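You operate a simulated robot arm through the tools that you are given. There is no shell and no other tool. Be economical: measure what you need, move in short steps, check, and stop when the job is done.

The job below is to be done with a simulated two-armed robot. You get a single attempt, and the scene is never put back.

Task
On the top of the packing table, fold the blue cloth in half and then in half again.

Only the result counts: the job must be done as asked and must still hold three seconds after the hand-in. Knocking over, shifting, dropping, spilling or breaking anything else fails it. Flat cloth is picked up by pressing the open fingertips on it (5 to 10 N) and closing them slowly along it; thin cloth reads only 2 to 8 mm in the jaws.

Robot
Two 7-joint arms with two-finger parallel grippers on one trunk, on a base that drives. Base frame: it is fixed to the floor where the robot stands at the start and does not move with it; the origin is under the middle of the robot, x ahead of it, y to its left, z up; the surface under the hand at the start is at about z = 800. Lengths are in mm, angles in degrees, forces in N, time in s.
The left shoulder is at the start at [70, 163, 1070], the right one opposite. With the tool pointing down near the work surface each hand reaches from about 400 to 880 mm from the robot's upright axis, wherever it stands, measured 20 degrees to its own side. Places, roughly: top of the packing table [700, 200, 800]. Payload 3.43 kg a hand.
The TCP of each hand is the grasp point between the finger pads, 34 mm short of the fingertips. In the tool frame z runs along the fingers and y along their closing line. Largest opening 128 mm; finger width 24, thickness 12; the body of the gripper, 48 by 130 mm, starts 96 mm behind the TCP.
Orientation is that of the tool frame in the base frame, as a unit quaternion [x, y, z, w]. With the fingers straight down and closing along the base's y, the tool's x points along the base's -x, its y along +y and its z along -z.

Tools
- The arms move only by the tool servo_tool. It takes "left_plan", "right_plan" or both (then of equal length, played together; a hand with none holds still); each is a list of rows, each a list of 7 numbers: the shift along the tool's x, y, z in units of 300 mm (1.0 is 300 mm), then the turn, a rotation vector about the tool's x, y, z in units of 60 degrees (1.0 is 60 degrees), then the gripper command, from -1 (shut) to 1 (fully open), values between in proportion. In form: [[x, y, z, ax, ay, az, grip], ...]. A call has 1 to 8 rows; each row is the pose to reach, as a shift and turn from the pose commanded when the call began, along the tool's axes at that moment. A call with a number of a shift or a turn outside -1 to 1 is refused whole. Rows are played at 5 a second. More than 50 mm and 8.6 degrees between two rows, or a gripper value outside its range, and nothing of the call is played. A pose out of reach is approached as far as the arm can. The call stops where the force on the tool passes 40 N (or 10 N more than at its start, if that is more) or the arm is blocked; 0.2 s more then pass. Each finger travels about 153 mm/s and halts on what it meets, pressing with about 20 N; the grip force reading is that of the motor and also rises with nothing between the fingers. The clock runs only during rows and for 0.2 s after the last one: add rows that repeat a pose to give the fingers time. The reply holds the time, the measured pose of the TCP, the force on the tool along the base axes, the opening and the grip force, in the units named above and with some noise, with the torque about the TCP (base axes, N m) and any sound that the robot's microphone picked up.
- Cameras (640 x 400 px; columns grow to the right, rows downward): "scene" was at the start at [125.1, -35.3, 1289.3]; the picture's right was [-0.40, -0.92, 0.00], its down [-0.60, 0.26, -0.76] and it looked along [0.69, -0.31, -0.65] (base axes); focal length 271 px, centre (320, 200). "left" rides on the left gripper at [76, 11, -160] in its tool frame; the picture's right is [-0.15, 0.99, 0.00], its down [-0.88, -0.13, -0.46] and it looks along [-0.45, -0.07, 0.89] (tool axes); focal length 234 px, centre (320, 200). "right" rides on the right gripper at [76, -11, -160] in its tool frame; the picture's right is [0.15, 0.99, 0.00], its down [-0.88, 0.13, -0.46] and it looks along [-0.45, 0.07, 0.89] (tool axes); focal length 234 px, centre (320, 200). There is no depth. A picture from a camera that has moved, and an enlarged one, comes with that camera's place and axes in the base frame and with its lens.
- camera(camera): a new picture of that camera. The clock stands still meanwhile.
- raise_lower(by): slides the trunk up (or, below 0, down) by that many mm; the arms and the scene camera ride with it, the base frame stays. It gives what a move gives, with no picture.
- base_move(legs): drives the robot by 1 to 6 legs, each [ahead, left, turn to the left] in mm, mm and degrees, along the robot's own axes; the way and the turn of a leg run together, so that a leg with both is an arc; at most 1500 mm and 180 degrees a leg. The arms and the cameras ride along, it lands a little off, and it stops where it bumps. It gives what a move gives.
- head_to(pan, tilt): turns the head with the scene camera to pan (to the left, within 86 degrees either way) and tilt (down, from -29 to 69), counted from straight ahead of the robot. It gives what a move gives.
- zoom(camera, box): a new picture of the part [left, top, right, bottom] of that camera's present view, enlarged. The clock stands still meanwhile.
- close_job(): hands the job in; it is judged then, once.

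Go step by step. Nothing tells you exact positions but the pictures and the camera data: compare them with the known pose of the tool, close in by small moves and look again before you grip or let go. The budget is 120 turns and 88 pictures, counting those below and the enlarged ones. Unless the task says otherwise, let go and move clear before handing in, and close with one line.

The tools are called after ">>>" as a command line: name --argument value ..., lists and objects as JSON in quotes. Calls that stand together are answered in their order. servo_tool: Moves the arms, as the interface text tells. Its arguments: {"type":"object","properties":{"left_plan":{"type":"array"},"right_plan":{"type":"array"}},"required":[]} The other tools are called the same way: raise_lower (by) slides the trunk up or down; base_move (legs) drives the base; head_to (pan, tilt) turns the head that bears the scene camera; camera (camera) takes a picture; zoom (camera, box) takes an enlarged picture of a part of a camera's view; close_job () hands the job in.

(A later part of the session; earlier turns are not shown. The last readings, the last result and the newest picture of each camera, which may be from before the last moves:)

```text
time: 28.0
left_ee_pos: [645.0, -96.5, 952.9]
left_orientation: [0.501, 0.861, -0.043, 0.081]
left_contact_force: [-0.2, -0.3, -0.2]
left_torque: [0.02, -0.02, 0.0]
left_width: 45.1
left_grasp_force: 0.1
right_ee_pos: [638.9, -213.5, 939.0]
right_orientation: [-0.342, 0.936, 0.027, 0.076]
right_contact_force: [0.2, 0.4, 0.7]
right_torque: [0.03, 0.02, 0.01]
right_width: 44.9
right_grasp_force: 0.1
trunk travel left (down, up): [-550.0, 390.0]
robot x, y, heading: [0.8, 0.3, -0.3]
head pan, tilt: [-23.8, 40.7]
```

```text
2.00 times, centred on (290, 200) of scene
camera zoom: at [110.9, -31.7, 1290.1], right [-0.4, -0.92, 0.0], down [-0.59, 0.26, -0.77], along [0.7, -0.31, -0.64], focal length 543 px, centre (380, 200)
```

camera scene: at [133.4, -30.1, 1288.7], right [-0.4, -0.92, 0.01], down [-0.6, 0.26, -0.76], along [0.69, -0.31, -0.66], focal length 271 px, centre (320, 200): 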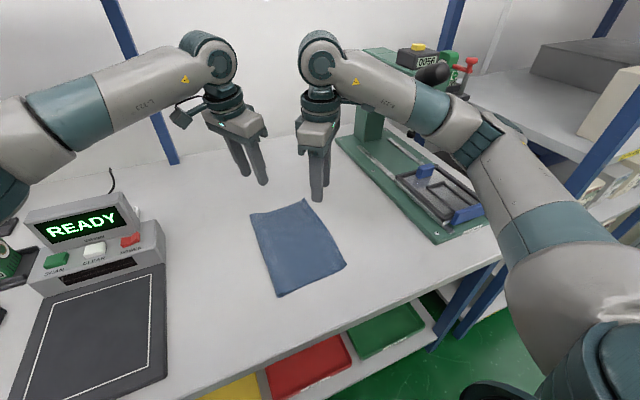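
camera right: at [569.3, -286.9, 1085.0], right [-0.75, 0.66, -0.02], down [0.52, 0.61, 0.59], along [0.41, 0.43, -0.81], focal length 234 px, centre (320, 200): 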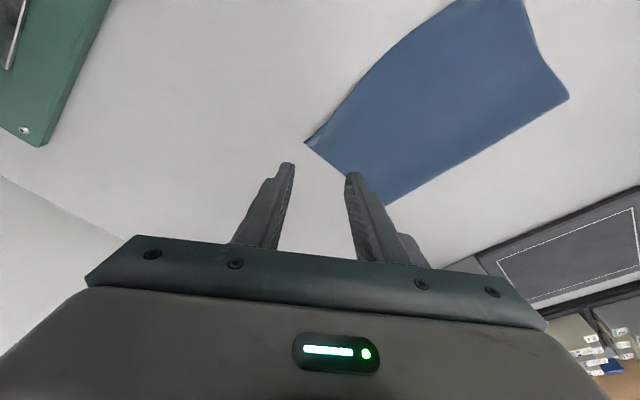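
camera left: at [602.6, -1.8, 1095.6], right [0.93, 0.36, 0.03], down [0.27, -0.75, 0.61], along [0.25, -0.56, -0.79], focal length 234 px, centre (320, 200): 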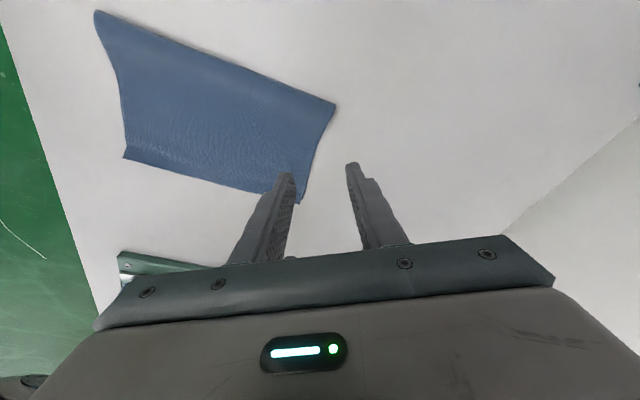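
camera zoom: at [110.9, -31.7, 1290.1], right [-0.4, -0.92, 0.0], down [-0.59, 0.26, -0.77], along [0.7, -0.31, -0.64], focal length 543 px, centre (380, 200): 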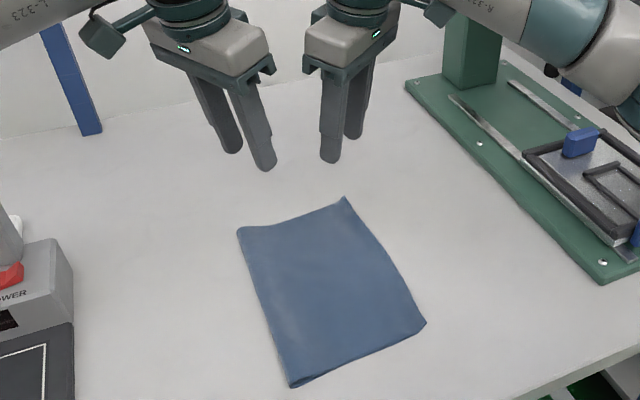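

The robot sways after long right-arm moves; I wait for it to settle and re-measure.

>>> servo_tool --right_plan '[[0, 0, 0, 0, 0, 0, -0.3], [0, 0, 0, 0, 0, 0, -0.3], [0, 0, 0, 0, 0, 0, -0.3], [0, 0, 0, 0, 0, 0, -0.3], [0, 0, 0, 0, 0, 0, -0.3], [0, 0, 0, 0, 0, 0, -0.3], [0, 0, 0, 0, 0, 0, -0.3], [0, 0, 0, 0, 0, 0, -0.3]]'

>>> camera --camera "left"

>>> camera --camera "right"

```text
time: 29.8
left_ee_pos: [647.0, -95.5, 951.3]
left_orientation: [0.501, 0.86, -0.044, 0.08]
left_contact_force: [-0.5, 0.1, -0.2]
left_torque: [0.02, -0.02, 0.0]
left_width: 44.8
left_grasp_force: 0.1
right_ee_pos: [642.6, -212.5, 938.0]
right_orientation: [-0.343, 0.936, 0.028, 0.073]
right_contact_force: [0.4, 0.2, 0.4]
right_torque: [0.03, 0.0, -0.02]
right_width: 44.9
right_grasp_force: 0.1
trunk travel left (down, up): [-550.0, 390.0]
robot x, y, heading: [-1.8, -3.2, -0.2]
head pan, tilt: [-23.8, 40.7]
```

```text
55 pictures are left
camera left: at [606.1, -0.2, 1094.1], right [0.93, 0.36, 0.03], down [0.27, -0.75, 0.61], along [0.24, -0.56, -0.79], focal length 234 px, centre (320, 200)
```

left: 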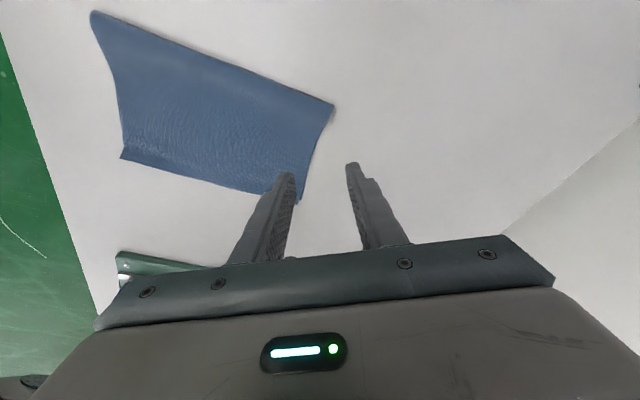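

```text
54 pictures are left
camera right: at [572.9, -285.4, 1084.3], right [-0.75, 0.66, -0.02], down [0.53, 0.61, 0.59], along [0.4, 0.43, -0.81], focal length 234 px, centre (320, 200)
```

right: 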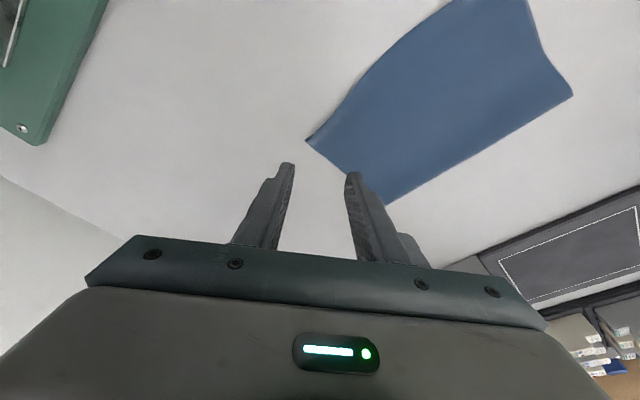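

It settles slowly. Corners are far‑left ≈(659,−70), far‑right ≈(666,−219). I lower both hands slowly to about 35 mm above the cloth at those corners.

>>> servo_tool --left_plan '[[0.014, 0.004, 0.04, 0, 0, 0, -0.3], [0.028, 0.008, 0.08, 0, 0, 0, -0.3], [0.042, 0.011, 0.12, 0, 0, 0, -0.3], [0.056, 0.015, 0.165, 0, 0, 0, -0.3], [0.07, 0.019, 0.21, 0, 0, 0, -0.3], [0.085, 0.023, 0.249, 0, 0, 0, -0.3], [0.085, 0.023, 0.249, 0, 0, 0, -0.3], [0.085, 0.023, 0.249, 0, 0, 0, -0.3]]' --right_plan '[[0.001, -0.003, 0.035, 0, 0, 0, -0.3], [0.003, -0.006, 0.07, 0, 0, 0, -0.3], [0.004, -0.008, 0.105, 0, 0, 0, -0.3], [0.006, -0.011, 0.145, 0, 0, 0, -0.3], [0.008, -0.014, 0.185, 0, 0, 0, -0.3], [0.009, -0.017, 0.218, 0, 0, 0, -0.3], [0.009, -0.017, 0.218, 0, 0, 0, -0.3], [0.009, -0.017, 0.218, 0, 0, 0, -0.3]]'

>>> servo_tool --right_plan '[[0, 0, 0, 0, 0, 0, -0.3], [0, 0, 0, 0, 0, 0, -0.3], [0, 0, 0, 0, 0, 0, -0.3], [0, 0, 0, 0, 0, 0, -0.3], [0, 0, 0, 0, 0, 0, -0.3], [0, 0, 0, 0, 0, 0, -0.3], [0, 0, 0, 0, 0, 0, -0.3], [0, 0, 0, 0, 0, 0, -0.3]]'

>>> camera --camera "left"

>>> camera --camera "right"

>>> camera --camera "scene"

```text
time: 31.6
left_ee_pos: [655.1, -83.8, 865.9]
left_orientation: [0.501, 0.861, -0.045, 0.075]
left_contact_force: [0.5, 0.3, 0.0]
left_torque: [-0.02, -0.01, -0.02]
left_width: 44.6
left_grasp_force: 0.0
right_ee_pos: [663.7, -217.1, 880.5]
right_orientation: [-0.338, 0.937, 0.031, 0.082]
right_contact_force: [-0.2, -1.3, -0.2]
right_torque: [0.02, 0.0, -0.01]
right_width: 44.9
right_grasp_force: 0.0
trunk travel left (down, up): [-550.0, 390.0]
robot x, y, heading: [-2.3, -2.9, 0.0]
head pan, tilt: [-23.8, 40.7]
```

```text
time: 33.4
left_ee_pos: [655.6, -85.1, 866.0]
left_orientation: [0.501, 0.861, -0.045, 0.076]
left_contact_force: [1.2, 0.3, 0.6]
left_torque: [0.0, 0.0, -0.01]
left_width: 44.9
left_grasp_force: 0.1
right_ee_pos: [663.9, -215.8, 881.0]
right_orientation: [-0.339, 0.937, 0.03, 0.082]
right_contact_force: [-0.4, -0.6, -0.1]
right_torque: [-0.01, -0.02, -0.01]
right_width: 44.9
right_grasp_force: 0.1
trunk travel left (down, up): [-550.0, 390.0]
robot x, y, heading: [-1.1, 2.5, 0.1]
head pan, tilt: [-23.8, 40.7]
```

```text
53 pictures are left
camera left: at [614.8, 9.1, 1010.8], right [0.93, 0.36, 0.02], down [0.28, -0.75, 0.6], along [0.24, -0.55, -0.8], focal length 234 px, centre (320, 200)
```

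left: 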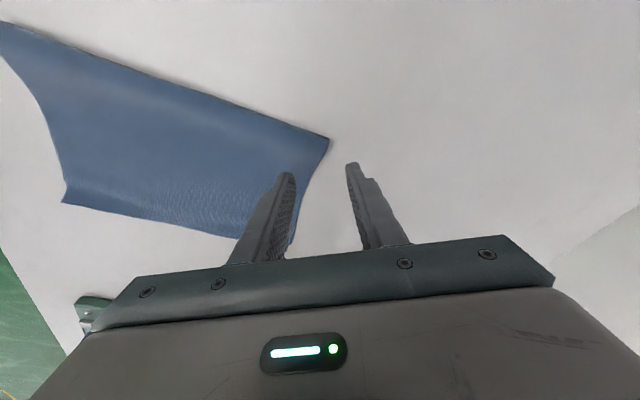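

```text
52 pictures are left
camera right: at [592.2, -290.6, 1025.1], right [-0.74, 0.67, -0.02], down [0.52, 0.6, 0.6], along [0.42, 0.43, -0.8], focal length 234 px, centre (320, 200)
```

right: 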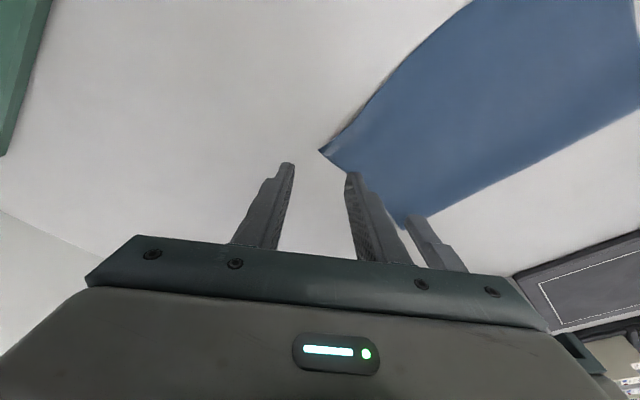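

```text
51 pictures are left
camera scene: at [125.2, -35.4, 1289.2], right [-0.4, -0.92, 0.0], down [-0.6, 0.26, -0.76], along [0.69, -0.31, -0.65], focal length 271 px, centre (320, 200)
```

scene: 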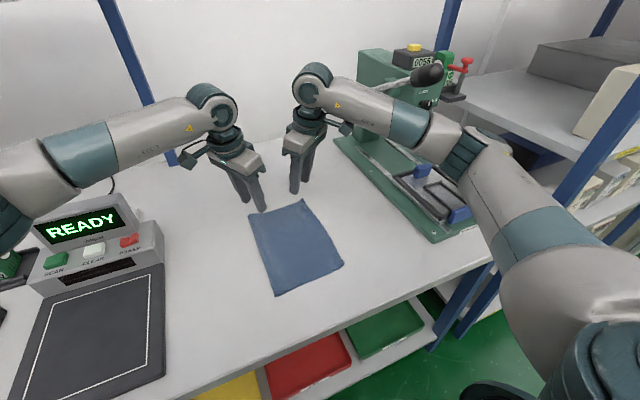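

Settled at nominal; corners FL (659,−66), FR (666,−218). Fine-adjust and lower to just above the cloth.

>>> servo_tool --left_plan '[[0.016, -0.004, 0.02, 0, 0, 0, -0.3], [0.032, -0.008, 0.04, 0, 0, 0, -0.3], [0.049, -0.011, 0.062, 0, 0, 0, -0.3], [0.049, -0.011, 0.062, 0, 0, 0, -0.3], [0.049, -0.011, 0.062, 0, 0, 0, -0.3]]' --right_plan '[[0.012, 0.013, 0.04, 0, 0, 0, -0.3], [0.025, 0.027, 0.08, 0, 0, 0, -0.3], [0.037, 0.04, 0.115, 0, 0, 0, -0.3], [0.037, 0.04, 0.115, 0, 0, 0, -0.3], [0.037, 0.04, 0.115, 0, 0, 0, -0.3]]'

>>> camera --camera "left"

>>> camera --camera "right"

```text
time: 34.6
left_ee_pos: [647.0, -76.7, 845.6]
left_orientation: [0.501, 0.861, -0.045, 0.075]
left_contact_force: [0.1, 0.4, 1.1]
left_torque: [0.04, -0.01, 0.01]
left_width: 45.0
left_grasp_force: 0.1
right_ee_pos: [652.3, -210.7, 845.0]
right_orientation: [-0.338, 0.937, 0.031, 0.082]
right_contact_force: [0.4, 0.0, -0.1]
right_torque: [0.0, 0.02, 0.03]
right_width: 44.8
right_grasp_force: 0.1
trunk travel left (down, up): [-550.0, 390.0]
robot x, y, heading: [-1.2, -0.4, -0.0]
head pan, tilt: [-23.8, 40.7]
```

```text
50 pictures are left
camera left: at [606.5, 17.4, 989.8], right [0.93, 0.36, 0.02], down [0.28, -0.75, 0.6], along [0.24, -0.55, -0.8], focal length 234 px, centre (320, 200)
```

left: 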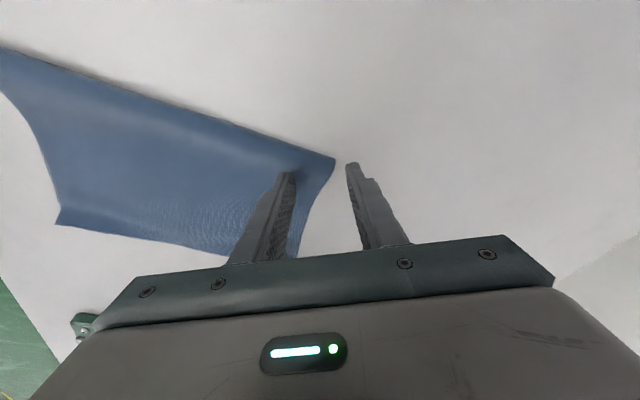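

```text
49 pictures are left
camera right: at [580.6, -284.7, 989.1], right [-0.74, 0.67, -0.02], down [0.52, 0.6, 0.6], along [0.42, 0.43, -0.8], focal length 234 px, centre (320, 200)
```

right: 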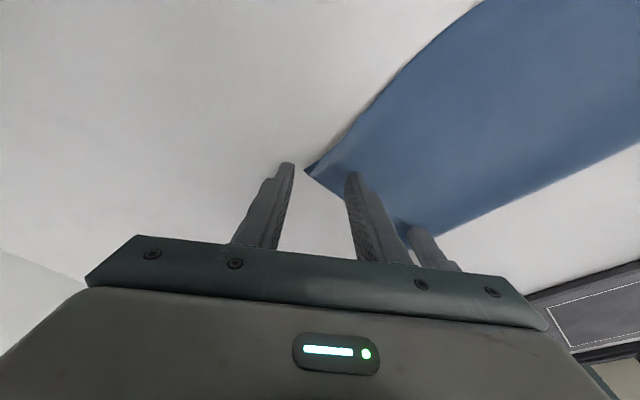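

Well placed; I nudge the right hand 8 mm toward −x and press down gently.

>>> servo_tool --left_plan '[[0.002, 0, 0.01, 0, 0, 0, -0.3], [0.003, 0, 0.017, 0, 0, 0, -0.3], [0.004, 0, 0.022, 0, 0, 0, -0.3], [0.004, 0, 0.022, 0, 0, 0, -0.3]]' --right_plan '[[0.021, 0.017, 0.007, 0, 0, 0, -0.3], [0.023, 0.017, 0.014, 0, 0, 0, -0.3], [0.024, 0.017, 0.02, 0, 0, 0, -0.3], [0.024, 0.017, 0.02, 0, 0, 0, -0.3]]'

```text
time: 35.6
left_ee_pos: [646.9, -76.8, 838.6]
left_orientation: [0.502, 0.861, -0.045, 0.076]
left_contact_force: [0.7, 0.7, 0.7]
left_torque: [0.0, -0.03, 0.01]
left_width: 44.7
left_grasp_force: 0.2
right_ee_pos: [644.1, -210.0, 837.9]
right_orientation: [-0.339, 0.937, 0.03, 0.082]
right_contact_force: [-0.2, -0.2, -1.1]
right_torque: [0.0, 0.01, -0.03]
right_width: 44.9
right_grasp_force: 0.2
trunk travel left (down, up): [-550.0, 390.0]
robot x, y, heading: [-0.0, -0.0, -0.1]
head pan, tilt: [-23.8, 40.7]
```

>>> servo_tool --left_plan '[[0.001, 0, 0.005, 0, 0, 0, -0.3], [0.002, 0, 0.011, 0, 0, 0, -0.3], [0.002, 0, 0.011, 0, 0, 0, -0.3]]' --right_plan '[[0.001, 0, 0.005, 0, 0, 0, -0.3], [0.002, 0, 0.01, 0, 0, 0, -0.3], [0.002, 0, 0.01, 0, 0, 0, -0.3]]'

```text
time: 36.4
left_ee_pos: [645.6, -76.9, 836.8]
left_orientation: [0.501, 0.861, -0.045, 0.076]
left_contact_force: [0.2, -0.5, 0.7]
left_torque: [-0.02, 0.04, 0.02]
left_width: 44.9
left_grasp_force: 0.1
right_ee_pos: [644.0, -209.9, 837.0]
right_orientation: [-0.337, 0.937, 0.03, 0.084]
right_contact_force: [1.0, -0.7, 13.1]
right_torque: [0.22, 0.25, -0.01]
right_width: 44.6
right_grasp_force: 0.0
trunk travel left (down, up): [-550.0, 390.0]
robot x, y, heading: [2.3, -0.6, 0.1]
head pan, tilt: [-23.8, 40.7]
```

>>> servo_tool --left_plan '[[0.001, 0, 0.004, 0, 0, 0, -0.3], [0.001, 0, 0.006, 0, 0, 0, -0.3], [0.001, 0, 0.006, 0, 0, 0, -0.3]]' --right_plan '[[0, 0, -0.001, 0, 0, 0, -0.3], [0, 0, -0.001, 0, 0, 0, -0.3], [0, 0, -0.001, 0, 0, 0, -0.3]]'

```text
time: 37.2
left_ee_pos: [645.6, -76.5, 836.6]
left_orientation: [0.501, 0.861, -0.044, 0.078]
left_contact_force: [1.7, -1.5, 15.0]
left_torque: [-0.12, 0.28, 0.04]
left_width: 44.4
left_grasp_force: 0.0
right_ee_pos: [643.7, -210.7, 836.1]
right_orientation: [-0.338, 0.937, 0.03, 0.083]
right_contact_force: [1.9, -0.1, 10.8]
right_torque: [0.17, 0.19, -0.02]
right_width: 44.3
right_grasp_force: 0.1
trunk travel left (down, up): [-550.0, 390.0]
robot x, y, heading: [-0.2, 0.9, 0.2]
head pan, tilt: [-23.8, 40.7]
```

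Good contact on both; close slowly.

>>> servo_tool --left_plan '[[0, 0, -0.002, 0, 0, 0, -0.38], [0, 0, -0.002, 0, 0, 0, -0.47], [0, 0, -0.002, 0, 0, 0, -0.56], [0, 0, -0.002, 0, 0, 0, -0.65], [0, 0, -0.002, 0, 0, 0, -0.74], [0, 0, -0.002, 0, 0, 0, -0.83], [0, 0, -0.002, 0, 0, 0, -0.92], [0, 0, -0.002, 0, 0, 0, -1]]' --right_plan '[[0, 0, 0, 0, 0, 0, -0.38], [0, 0, 0, 0, 0, 0, -0.47], [0, 0, 0, 0, 0, 0, -0.56], [0, 0, 0, 0, 0, 0, -0.65], [0, 0, 0, 0, 0, 0, -0.74], [0, 0, 0, 0, 0, 0, -0.83], [0, 0, 0, 0, 0, 0, -0.92], [0, 0, 0, 0, 0, 0, -1]]'

>>> camera --camera "left"

>>> camera --camera "right"

```text
time: 39.0
left_ee_pos: [644.3, -76.9, 836.7]
left_orientation: [0.501, 0.861, -0.044, 0.077]
left_contact_force: [-2.1, -8.3, 12.5]
left_torque: [-0.28, 0.17, 0.02]
left_width: 2.9
left_grasp_force: 20.1
right_ee_pos: [642.8, -209.7, 837.4]
right_orientation: [-0.338, 0.937, 0.029, 0.083]
right_contact_force: [0.1, 6.7, 10.8]
right_torque: [0.21, 0.08, -0.02]
right_width: 1.9
right_grasp_force: 20.7
trunk travel left (down, up): [-550.0, 390.0]
robot x, y, heading: [-4.4, -0.5, -0.1]
head pan, tilt: [-23.8, 40.7]
```

```text
48 pictures are left
camera left: at [604.1, 17.0, 980.4], right [0.93, 0.36, 0.03], down [0.27, -0.75, 0.6], along [0.24, -0.56, -0.8], focal length 234 px, centre (320, 200)
```

left: 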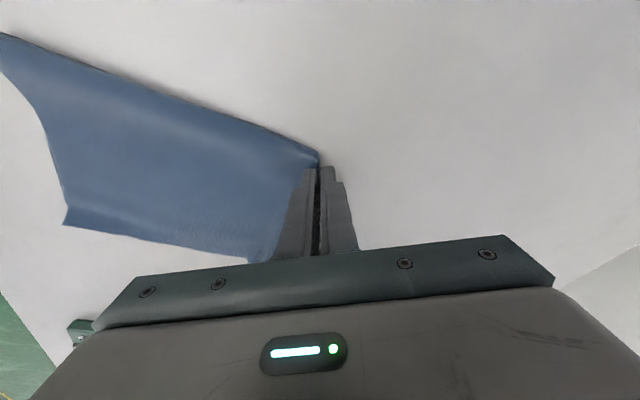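

```text
47 pictures are left
camera right: at [570.5, -284.4, 980.7], right [-0.74, 0.67, -0.03], down [0.52, 0.6, 0.6], along [0.42, 0.43, -0.8], focal length 234 px, centre (320, 200)
```

right: 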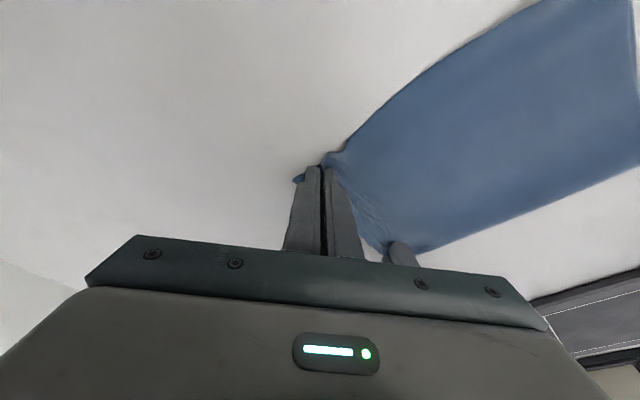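

Both jaws hold cloth (2.9 and 1.9 mm). I lift a little to check that both layers come along.

>>> servo_tool --left_plan '[[-0.005, 0, -0.03, 0, 0, 0, -1], [-0.012, 0, -0.07, 0, 0, 0, -1], [-0.02, 0, -0.115, 0, 0, 0, -1], [-0.02, 0, -0.115, 0, 0, 0, -1]]' --right_plan '[[-0.005, 0, -0.03, 0, 0, 0, -1], [-0.012, 0, -0.07, 0, 0, 0, -1], [-0.02, 0, -0.115, 0, 0, 0, -1], [-0.02, 0, -0.115, 0, 0, 0, -1]]'

>>> zoom --camera "scene" --box '[210, 130, 370, 310]'

>>> camera --camera "right"

>>> camera --camera "left"

```text
time: 40.0
left_ee_pos: [647.2, -77.0, 869.9]
left_orientation: [0.5, 0.861, -0.045, 0.075]
left_contact_force: [-0.2, -4.3, -0.3]
left_torque: [-0.21, 0.03, 0.04]
left_width: 2.9
left_grasp_force: 20.4
right_ee_pos: [643.2, -211.6, 869.1]
right_orientation: [-0.339, 0.937, 0.031, 0.082]
right_contact_force: [0.4, 4.9, -0.4]
right_torque: [0.17, 0.0, 0.0]
right_width: 1.8
right_grasp_force: 19.7
trunk travel left (down, up): [-550.0, 390.0]
robot x, y, heading: [1.2, -3.1, -0.4]
head pan, tilt: [-23.8, 40.7]
```

```text
2.22 times, centred on (290, 220) of scene
camera zoom: at [125.2, -35.4, 1289.2], right [-0.4, -0.92, 0.0], down [-0.6, 0.26, -0.76], along [0.69, -0.31, -0.65], focal length 603 px, centre (387, 156)
```

zoom: 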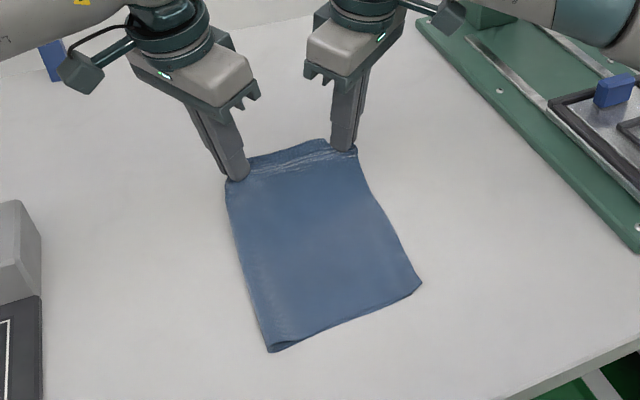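

```text
45 pictures are left
camera right: at [572.5, -285.2, 1013.8], right [-0.74, 0.67, -0.02], down [0.52, 0.6, 0.6], along [0.42, 0.43, -0.8], focal length 234 px, centre (320, 200)
```

right: 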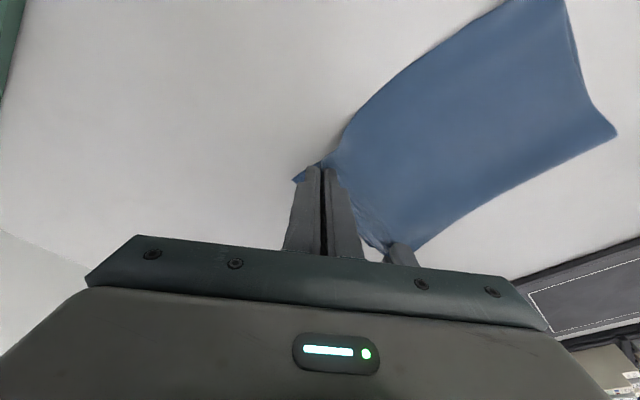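

```text
44 pictures are left
camera left: at [606.1, 16.9, 1013.8], right [0.93, 0.36, 0.02], down [0.28, -0.75, 0.6], along [0.24, -0.55, -0.8], focal length 234 px, centre (320, 200)
```

left: 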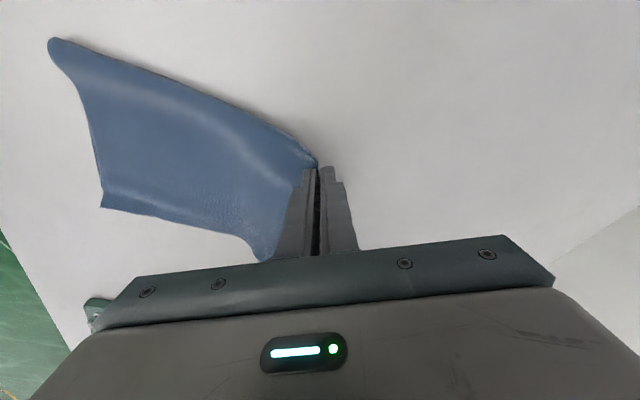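

Both hands lift the edge with tension between them. The cloth moved about 25 mm forward during the grip, so its near edge is now x≈444 and the fold middle ≈565. I carry it up and over halfway, then look.

>>> servo_tool --left_plan '[[0.014, -0.0435, -0.067, 0, 0, 0, -1], [0.045, -0.116, -0.127, 0, 0, 0, -1], [0.09, -0.203, -0.162, 0, 0, 0, -1], [0.141, -0.29, -0.164, 0, 0, 0, -1], [0.141, -0.29, -0.164, 0, 0, 0, -1]]' --right_plan '[[0.027, 0.032, -0.069, 0, 0, 0, -1], [0.081, 0.085, -0.133, 0, 0, 0, -1], [0.152, 0.149, -0.173, 0, 0, 0, -1], [0.229, 0.213, -0.179, 0, 0, 0, -1], [0.229, 0.213, -0.179, 0, 0, 0, -1]]'

>>> camera --camera "left"

>>> camera --camera "right"

>>> zoom --camera "scene" --box '[210, 130, 370, 310]'

```text
time: 41.2
left_ee_pos: [546.8, -75.9, 910.0]
left_orientation: [0.501, 0.861, -0.044, 0.075]
left_contact_force: [-0.6, -5.5, -0.7]
left_torque: [-0.23, 0.05, -0.04]
left_width: 3.0
left_grasp_force: 20.8
right_ee_pos: [544.3, -210.3, 912.1]
right_orientation: [-0.338, 0.937, 0.03, 0.082]
right_contact_force: [0.8, 6.5, -0.2]
right_torque: [0.21, -0.02, -0.04]
right_width: 1.9
right_grasp_force: 19.8
trunk travel left (down, up): [-550.0, 390.0]
robot x, y, heading: [2.1, 0.5, -0.1]
head pan, tilt: [-23.8, 40.7]
```

```text
43 pictures are left
camera left: at [506.2, 18.5, 1054.2], right [0.93, 0.36, 0.02], down [0.28, -0.75, 0.6], along [0.24, -0.55, -0.8], focal length 234 px, centre (320, 200)
```

left: 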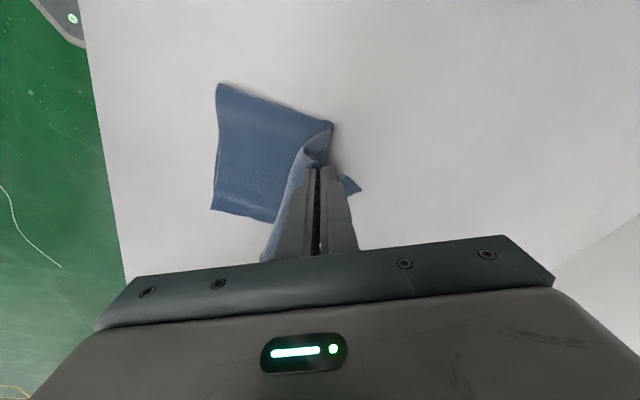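

```text
42 pictures are left
camera right: at [472.3, -284.7, 1055.7], right [-0.74, 0.67, -0.02], down [0.52, 0.6, 0.6], along [0.42, 0.43, -0.8], focal length 234 px, centre (320, 200)
```

right: 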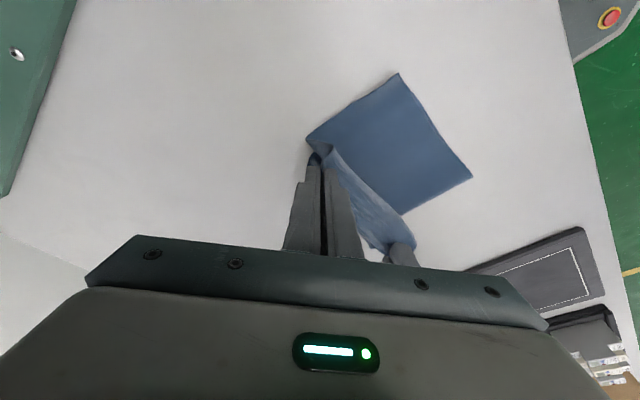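

```text
2.22 times, centred on (290, 220) of scene
camera zoom: at [125.8, -35.2, 1289.2], right [-0.4, -0.92, 0.0], down [-0.6, 0.26, -0.76], along [0.69, -0.31, -0.65], focal length 603 px, centre (387, 156)
```

zoom: 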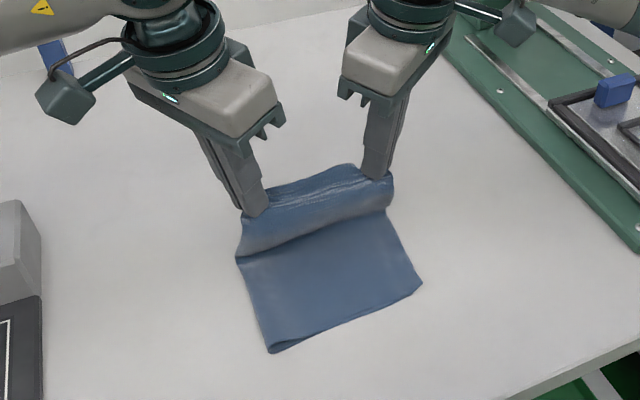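

All layers come along and the near edge stays at x≈445. I finish the arc, setting the pinched edge down near x≈482, still holding.

>>> servo_tool --left_plan '[[0.052, -0.078, 0.038, 0, 0, 0, -1], [0.103, -0.145, 0.104, 0, 0, 0, -1], [0.136, -0.18, 0.176, 0, 0, 0, -1], [0.146, -0.189, 0.204, 0, 0, 0, -1], [0.146, -0.189, 0.204, 0, 0, 0, -1]]' --right_plan '[[0.076, 0.058, 0.034, 0, 0, 0, -1], [0.147, 0.107, 0.096, 0, 0, 0, -1], [0.191, 0.132, 0.166, 0, 0, 0, -1], [0.204, 0.139, 0.194, 0, 0, 0, -1], [0.204, 0.139, 0.194, 0, 0, 0, -1]]'

>>> camera --camera "left"

>>> camera --camera "right"

>>> zoom --camera "scene" --box '[210, 130, 370, 310]'

```text
time: 42.4
left_ee_pos: [480.2, -74.3, 842.9]
left_orientation: [0.501, 0.861, -0.044, 0.076]
left_contact_force: [-0.3, -6.6, 2.0]
left_torque: [-0.23, 0.03, 0.02]
left_width: 2.7
left_grasp_force: 20.2
right_ee_pos: [478.4, -210.9, 844.3]
right_orientation: [-0.339, 0.937, 0.03, 0.081]
right_contact_force: [0.9, 6.5, -0.6]
right_torque: [0.24, 0.0, -0.06]
right_width: 1.8
right_grasp_force: 19.7
trunk travel left (down, up): [-550.0, 390.0]
robot x, y, heading: [-2.2, -1.3, -0.1]
head pan, tilt: [-23.8, 40.7]
```

```text
40 pictures are left
camera left: at [439.9, 18.7, 987.0], right [0.93, 0.36, 0.03], down [0.28, -0.75, 0.6], along [0.24, -0.55, -0.8], focal length 234 px, centre (320, 200)
```

left: 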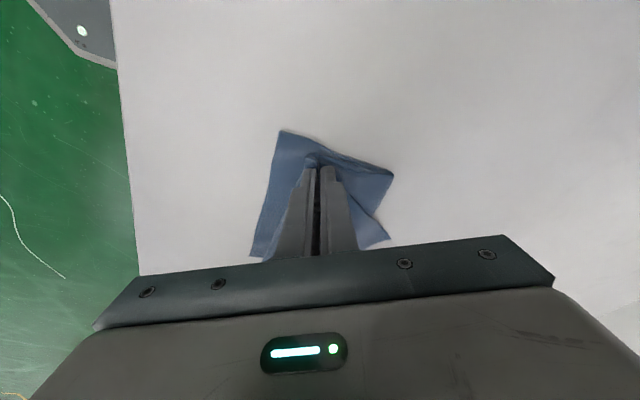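

```text
39 pictures are left
camera right: at [406.3, -284.6, 987.2], right [-0.74, 0.67, -0.02], down [0.52, 0.6, 0.6], along [0.42, 0.43, -0.8], focal length 234 px, centre (320, 200)
```

right: 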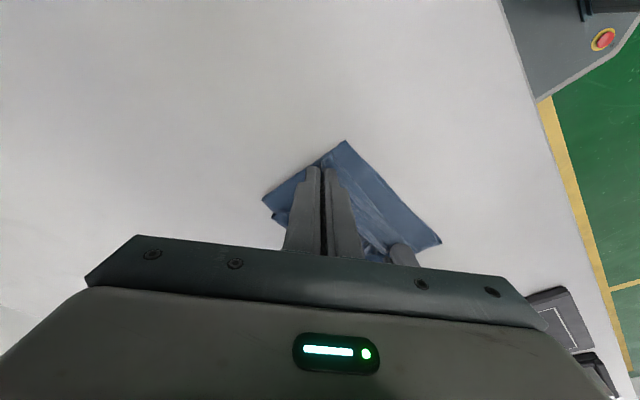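

```text
2.22 times, centred on (290, 220) of scene
camera zoom: at [124.9, -35.4, 1289.3], right [-0.4, -0.92, 0.0], down [-0.6, 0.26, -0.76], along [0.69, -0.31, -0.65], focal length 603 px, centre (387, 156)
```

zoom: 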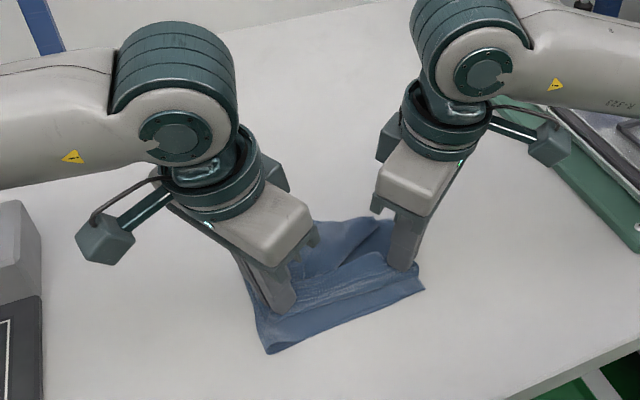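

Good landing. Release and rise.

>>> servo_tool --left_plan '[[0.002, 0, 0.01, 0, 0, 0, -1], [0.002, 0, 0.01, 0, 0, 0, -0.9], [0.002, 0, 0.01, 0, 0, 0, -0.8], [0.002, 0, 0.01, 0, 0, 0, -0.7], [-0.01, 0, -0.05, 0, 0, 0, -0.7], [-0.029, 0, -0.164, 0, 0, 0, -0.7], [-0.057, 0, -0.32, 0, 0, 0, -0.7], [-0.057, 0, -0.32, 0, 0, 0, -0.7]]' --right_plan '[[0.002, 0, 0.01, 0, 0, 0, -1], [0.002, 0, 0.01, 0, 0, 0, -0.9], [0.002, 0, 0.01, 0, 0, 0, -0.8], [0.002, 0, 0.01, 0, 0, 0, -0.7], [-0.01, 0, -0.05, 0, 0, 0, -0.7], [-0.029, 0, -0.164, 0, 0, 0, -0.7], [-0.057, 0, -0.32, 0, 0, 0, -0.7], [-0.057, 0, -0.32, 0, 0, 0, -0.7]]'

>>> camera --camera "left"

>>> camera --camera "right"

>>> zoom --camera "scene" --box '[210, 130, 370, 310]'

```text
time: 44.2
left_ee_pos: [480.5, -76.4, 941.4]
left_orientation: [0.501, 0.861, -0.045, 0.075]
left_contact_force: [0.2, 0.5, -0.6]
left_torque: [0.02, 0.01, 0.0]
left_width: 19.2
left_grasp_force: 0.1
right_ee_pos: [480.0, -210.7, 939.9]
right_orientation: [-0.338, 0.937, 0.03, 0.081]
right_contact_force: [0.0, 0.0, 0.1]
right_torque: [0.04, 0.01, 0.0]
right_width: 19.5
right_grasp_force: 0.1
trunk travel left (down, up): [-550.0, 390.0]
robot x, y, heading: [1.2, 0.6, 0.0]
head pan, tilt: [-23.8, 40.7]
```

```text
37 pictures are left
camera left: at [440.4, 17.7, 1085.1], right [0.93, 0.36, 0.02], down [0.28, -0.75, 0.6], along [0.24, -0.55, -0.8], focal length 234 px, centre (320, 200)
```

left: 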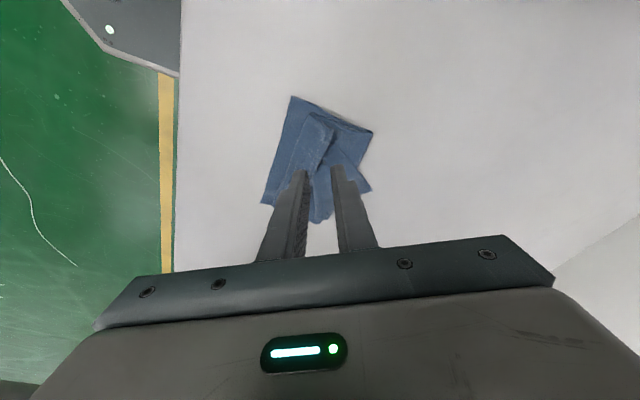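

```text
36 pictures are left
camera right: at [407.9, -286.0, 1084.5], right [-0.74, 0.67, -0.02], down [0.52, 0.6, 0.6], along [0.42, 0.43, -0.8], focal length 234 px, centre (320, 200)
```

right: 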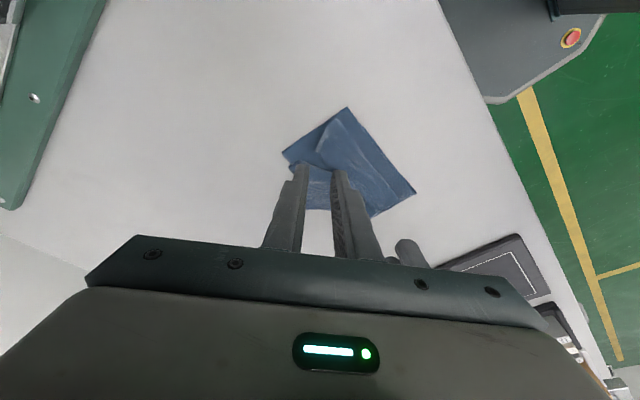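

```text
2.22 times, centred on (290, 220) of scene
camera zoom: at [125.8, -35.7, 1289.1], right [-0.4, -0.92, 0.0], down [-0.6, 0.26, -0.76], along [0.69, -0.31, -0.65], focal length 603 px, centre (387, 156)
```

zoom: 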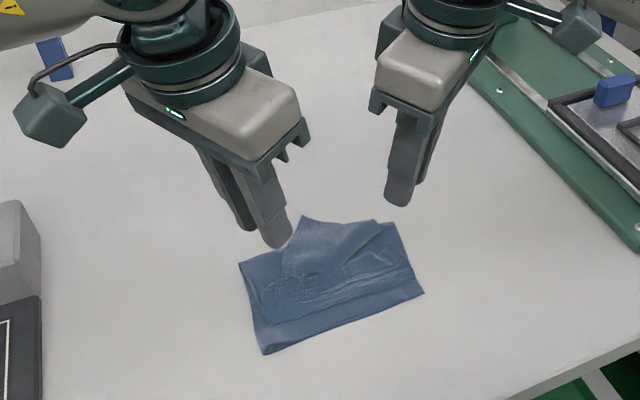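

The edge bundle landed folded back on top; I clear the hands to see it properly.

>>> servo_tool --left_plan '[[0.1, 0.06, -0.02, 0, 0, 0, -0.8], [0.2, 0.12, -0.04, 0, 0, 0, -1], [0.3, 0.18, -0.06, 0, 0, 0, -1], [0.34, 0.2, -0.06, 0, 0, 0, -1]]' --right_plan '[[0.07, -0.085, -0.015, 0, 0, 0, -0.8], [0.14, -0.17, -0.03, 0, 0, 0, -1], [0.21, -0.257, -0.037, 0, 0, 0, -1], [0.21, -0.257, -0.037, 0, 0, 0, -1]]'

>>> zoom --camera "scene" --box '[260, 200, 340, 300]'

>>> zoom --camera "left" --box '[180, 40, 400, 240]'

>>> zoom --camera "right" --box '[260, 40, 480, 240]'

```text
time: 45.2
left_ee_pos: [482.0, 45.0, 941.1]
left_orientation: [0.501, 0.861, -0.045, 0.076]
left_contact_force: [-0.2, -0.7, 0.4]
left_torque: [-0.03, 0.01, -0.02]
left_width: 0.0
left_grasp_force: 20.2
right_ee_pos: [478.3, -313.2, 939.7]
right_orientation: [-0.339, 0.937, 0.03, 0.082]
right_contact_force: [1.1, 0.1, -0.4]
right_torque: [-0.01, -0.04, 0.01]
right_width: 0.0
right_grasp_force: 19.6
trunk travel left (down, up): [-550.0, 390.0]
robot x, y, heading: [-3.5, -1.0, -0.0]
head pan, tilt: [-23.8, 40.7]
```

```text
4.00 times, centred on (300, 250) of scene
camera zoom: at [125.6, -34.8, 1289.2], right [-0.4, -0.92, 0.0], down [-0.6, 0.26, -0.76], along [0.69, -0.31, -0.65], focal length 1085 px, centre (400, 0)
```

zoom: 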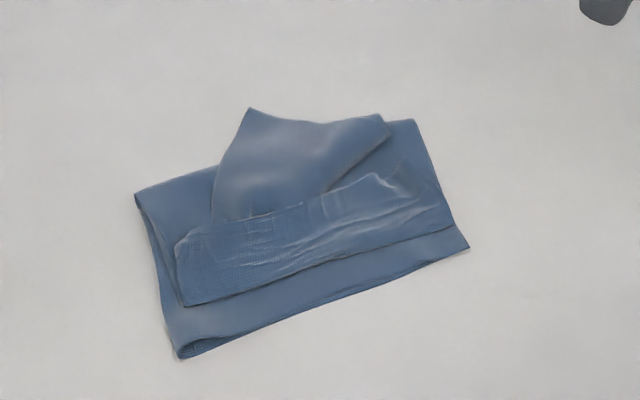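

```text
2.00 times, centred on (290, 140) of left
camera zoom: at [441.7, 139.6, 1084.3], right [0.93, 0.36, 0.02], down [0.28, -0.75, 0.6], along [0.24, -0.55, -0.8], focal length 468 px, centre (380, 320)
```

zoom: 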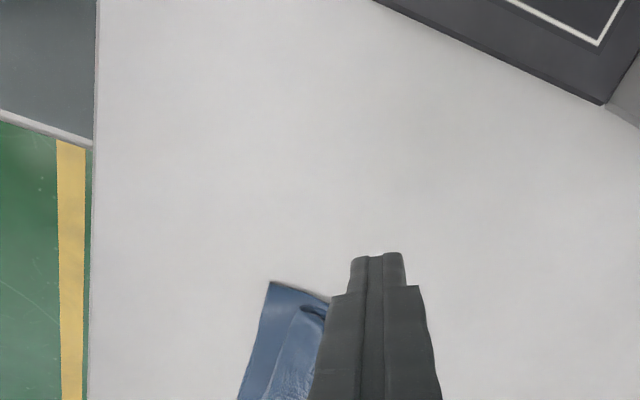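

```text
2.00 times, centred on (370, 140) of right
camera zoom: at [407.0, -385.9, 1084.7], right [-0.74, 0.67, -0.02], down [0.52, 0.6, 0.6], along [0.42, 0.43, -0.8], focal length 468 px, centre (220, 320)
```

zoom: 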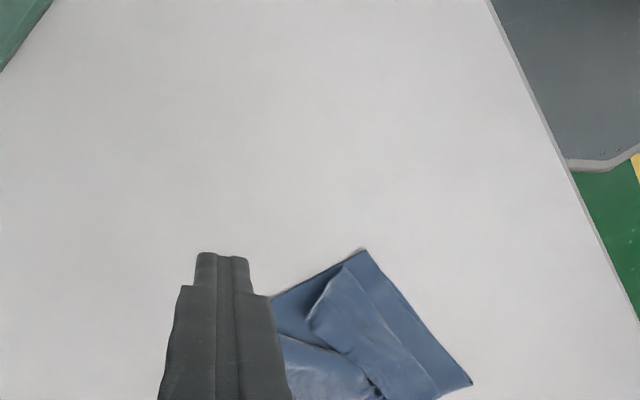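

It looks as if the right hand held only the upper of the two layers: a loose corner of the other layer trails at about (576,−138). I raise the right hand to view this from above with its camera.

>>> servo_tool --right_plan '[[-0.02, 0, -0.1, 0, 0, 0, -1], [-0.04, 0, -0.22, 0, 0, 0, -1], [-0.06, 0, -0.34, 0, 0, 0, -1], [-0.08, 0, -0.45, 0, 0, 0, -1], [-0.09, 0, -0.5, 0, 0, 0, -1], [-0.09, 0, -0.5, 0, 0, 0, -1]]' --left_plan '[[-0.02, 0, -0.1, 0, 0, 0, -1], [-0.04, 0, -0.22, 0, 0, 0, -1], [-0.06, 0, -0.34, 0, 0, 0, -1], [-0.08, 0, -0.45, 0, 0, 0, -1], [-0.09, 0, -0.5, 0, 0, 0, -1], [-0.09, 0, -0.5, 0, 0, 0, -1]]'

>>> zoom --camera "right" --box '[280, 80, 480, 230]'

>>> zoom --camera "left" --box '[180, 80, 400, 240]'

```text
time: 46.6
left_ee_pos: [482.6, 43.8, 1093.7]
left_orientation: [0.502, 0.861, -0.045, 0.074]
left_contact_force: [-0.8, -0.5, -0.5]
left_torque: [0.0, 0.04, -0.02]
left_width: 0.2
left_grasp_force: 20.0
right_ee_pos: [480.9, -310.4, 1091.6]
right_orientation: [-0.337, 0.937, 0.03, 0.082]
right_contact_force: [0.3, 0.1, 0.8]
right_torque: [0.02, 0.01, -0.01]
right_width: 0.0
right_grasp_force: 19.9
trunk travel left (down, up): [-550.0, 390.0]
robot x, y, heading: [0.6, -3.4, -0.1]
head pan, tilt: [-23.8, 40.7]
```

```text
2.67 times, centred on (380, 155) of right
camera zoom: at [407.5, -385.2, 1237.3], right [-0.74, 0.67, -0.02], down [0.52, 0.6, 0.6], along [0.42, 0.43, -0.8], focal length 624 px, centre (160, 320)
```

zoom: 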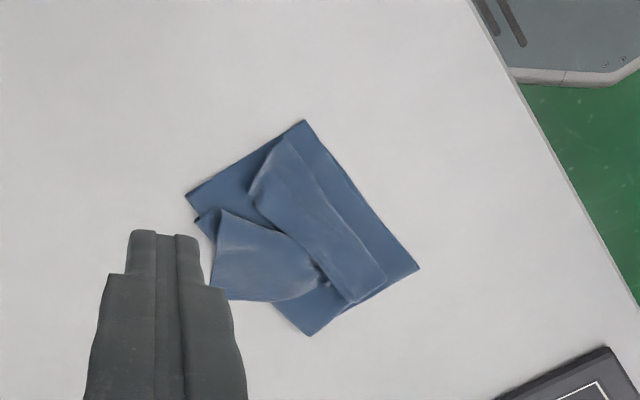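

```text
2.50 times, centred on (290, 160) of left
camera zoom: at [441.8, 137.7, 1237.9], right [0.93, 0.36, 0.02], down [0.28, -0.75, 0.6], along [0.24, -0.55, -0.8], focal length 585 px, centre (395, 300)
```

zoom: 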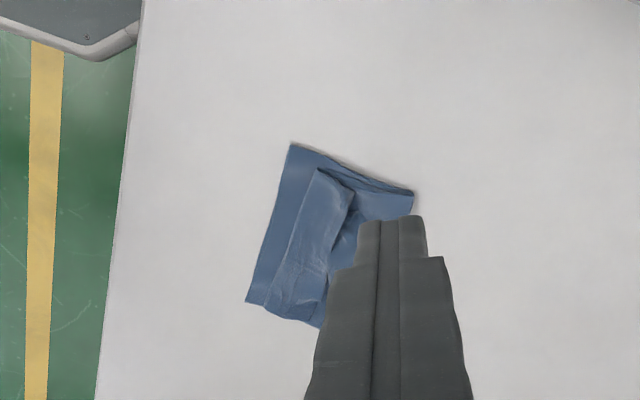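

The loose corner of the other layer lies on the table at about (584,−142). I bring the right hand over it to pinch its free edge and carry it over to the near-right corner.

>>> servo_tool --right_plan '[[-0.062, 0.034, 0.104, 0, 0, 0, -0.8], [-0.124, 0.068, 0.208, 0, 0, 0, -0.4], [-0.186, 0.102, 0.311, 0, 0, 0, -0.37], [-0.248, 0.136, 0.415, 0, 0, 0, -0.37], [-0.31, 0.17, 0.519, 0, 0, 0, -0.37], [-0.372, 0.204, 0.623, 0, 0, 0, -0.37], [-0.434, 0.238, 0.727, 0, 0, 0, -0.37], [-0.434, 0.238, 0.727, 0, 0, 0, -0.37]]'

>>> camera --camera "right"

>>> zoom --camera "scene" --box '[230, 170, 370, 300]'

```text
time: 48.4
left_ee_pos: [480.8, 42.3, 1094.3]
left_orientation: [0.501, 0.861, -0.045, 0.077]
left_contact_force: [-0.9, -0.3, -0.6]
left_torque: [0.01, -0.05, -0.01]
left_width: 0.1
left_grasp_force: 20.0
right_ee_pos: [560.9, -148.5, 902.1]
right_orientation: [-0.338, 0.937, 0.029, 0.083]
right_contact_force: [0.0, 0.2, -0.2]
right_torque: [0.03, -0.03, 0.02]
right_width: 40.3
right_grasp_force: 0.1
trunk travel left (down, up): [-550.0, 390.0]
robot x, y, heading: [-1.2, 0.2, 0.0]
head pan, tilt: [-23.8, 40.7]
```

```text
29 pictures are left
camera right: at [488.9, -223.4, 1045.6], right [-0.74, 0.67, -0.02], down [0.52, 0.6, 0.6], along [0.42, 0.43, -0.8], focal length 234 px, centre (320, 200)
```

right: 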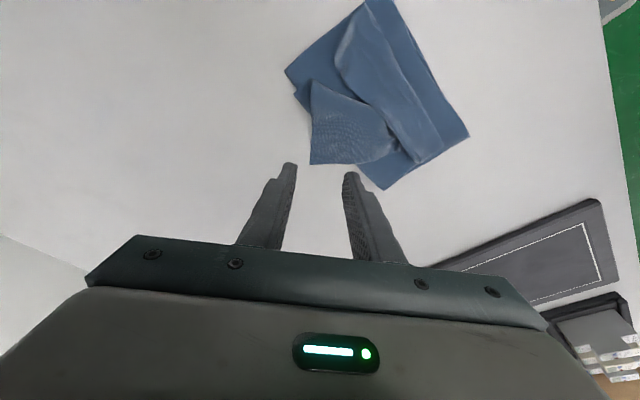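

```text
3.08 times, centred on (300, 235) of scene
camera zoom: at [123.6, -36.2, 1289.4], right [-0.4, -0.91, 0.0], down [-0.6, 0.26, -0.76], along [0.69, -0.31, -0.65], focal length 835 px, centre (382, 92)
```

zoom: 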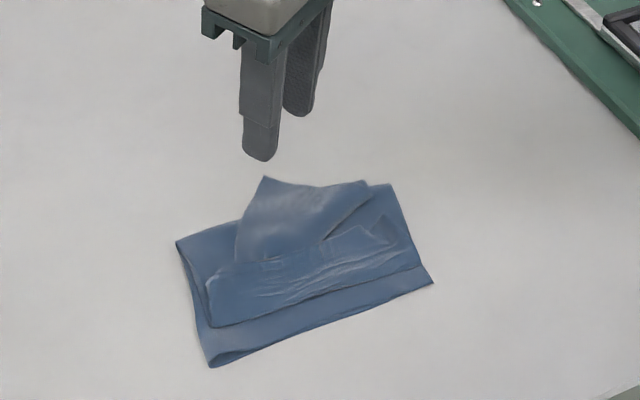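

Apex refined to (588,−138). Descend to just above it.

>>> servo_tool --right_plan '[[0.005, -0.001, 0.06, 0, 0, 0, -0.37], [0.014, -0.002, 0.13, 0, 0, 0, -0.37], [0.021, -0.003, 0.189, 0, 0, 0, -0.37], [0.021, -0.003, 0.189, 0, 0, 0, -0.37]]'

>>> camera --camera "right"

```text
time: 49.4
left_ee_pos: [482.1, 43.5, 1092.6]
left_orientation: [0.501, 0.861, -0.044, 0.076]
left_contact_force: [0.1, 0.4, -0.7]
left_torque: [0.02, -0.04, 0.01]
left_width: 0.0
left_grasp_force: 20.1
right_ee_pos: [564.8, -147.2, 844.7]
right_orientation: [-0.338, 0.937, 0.031, 0.082]
right_contact_force: [0.2, -0.1, 0.1]
right_torque: [0.0, 0.03, 0.0]
right_width: 40.2
right_grasp_force: 0.0
trunk travel left (down, up): [-550.0, 390.0]
robot x, y, heading: [2.9, 1.4, 0.1]
head pan, tilt: [-23.8, 40.7]
```

```text
27 pictures are left
camera right: at [493.4, -221.4, 988.0], right [-0.74, 0.67, -0.02], down [0.52, 0.6, 0.6], along [0.42, 0.43, -0.8], focal length 234 px, centre (320, 200)
```

right: 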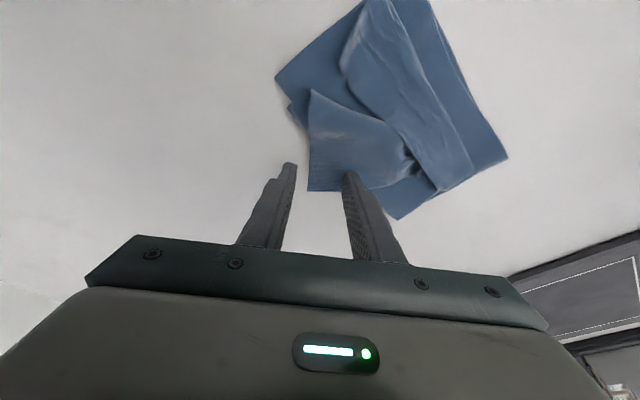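

Aligned; shift 8 mm further in, press, and check force.

>>> servo_tool --right_plan '[[0.027, 0, 0.005, 0, 0, 0, -0.37], [0.029, 0, 0.017, 0, 0, 0, -0.37], [0.03, 0, 0.025, 0, 0, 0, -0.37], [0.031, 0, 0.029, 0, 0, 0, -0.37], [0.031, 0, 0.029, 0, 0, 0, -0.37]]'

```text
time: 50.6
left_ee_pos: [479.8, 43.9, 1095.6]
left_orientation: [0.501, 0.861, -0.044, 0.076]
left_contact_force: [0.9, 0.0, 0.4]
left_torque: [-0.01, -0.02, 0.02]
left_width: 0.0
left_grasp_force: 19.6
right_ee_pos: [558.3, -152.3, 837.3]
right_orientation: [-0.339, 0.937, 0.03, 0.084]
right_contact_force: [0.8, -2.2, 31.9]
right_torque: [0.41, 0.59, 0.01]
right_width: 38.6
right_grasp_force: 0.0
trunk travel left (down, up): [-550.0, 390.0]
robot x, y, heading: [-2.9, 1.0, -0.2]
head pan, tilt: [-23.8, 40.7]
```

Too firm; ease up about 2 mm and close slowly.

>>> servo_tool --right_plan '[[-0.001, 0, -0.006, 0, 0, 0, -0.37], [-0.001, 0, -0.006, 0, 0, 0, -0.47], [-0.001, 0, -0.006, 0, 0, 0, -0.56], [-0.001, 0, -0.006, 0, 0, 0, -0.65], [-0.001, 0, -0.006, 0, 0, 0, -0.74], [-0.001, 0, -0.006, 0, 0, 0, -0.83], [-0.001, 0, -0.006, 0, 0, 0, -0.92], [-0.001, 0, -0.006, 0, 0, 0, -1]]'

>>> camera --camera "right"

```text
time: 52.4
left_ee_pos: [479.1, 45.5, 1094.4]
left_orientation: [0.501, 0.861, -0.045, 0.077]
left_contact_force: [-0.3, 0.8, 0.1]
left_torque: [-0.02, -0.01, -0.01]
left_width: 0.1
left_grasp_force: 20.1
right_ee_pos: [557.5, -150.3, 838.0]
right_orientation: [-0.339, 0.937, 0.028, 0.083]
right_contact_force: [-1.8, 4.4, 30.2]
right_torque: [0.17, 0.32, -0.04]
right_width: 2.7
right_grasp_force: 19.4
trunk travel left (down, up): [-550.0, 390.0]
robot x, y, heading: [0.7, 0.2, -0.1]
head pan, tilt: [-23.8, 40.7]
```

```text
26 pictures are left
camera right: at [484.8, -225.2, 981.2], right [-0.74, 0.67, -0.03], down [0.52, 0.6, 0.6], along [0.42, 0.43, -0.8], focal length 234 px, centre (320, 200)
```

right: 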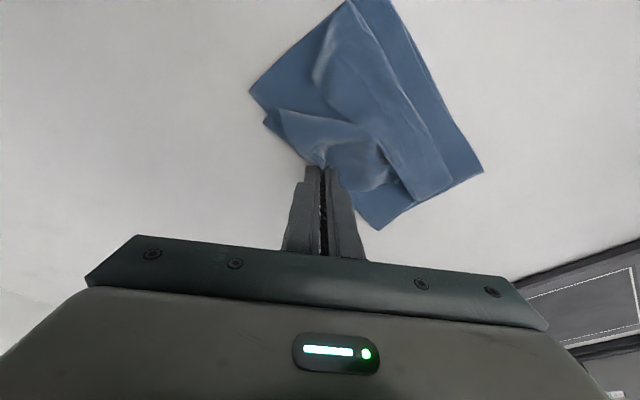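

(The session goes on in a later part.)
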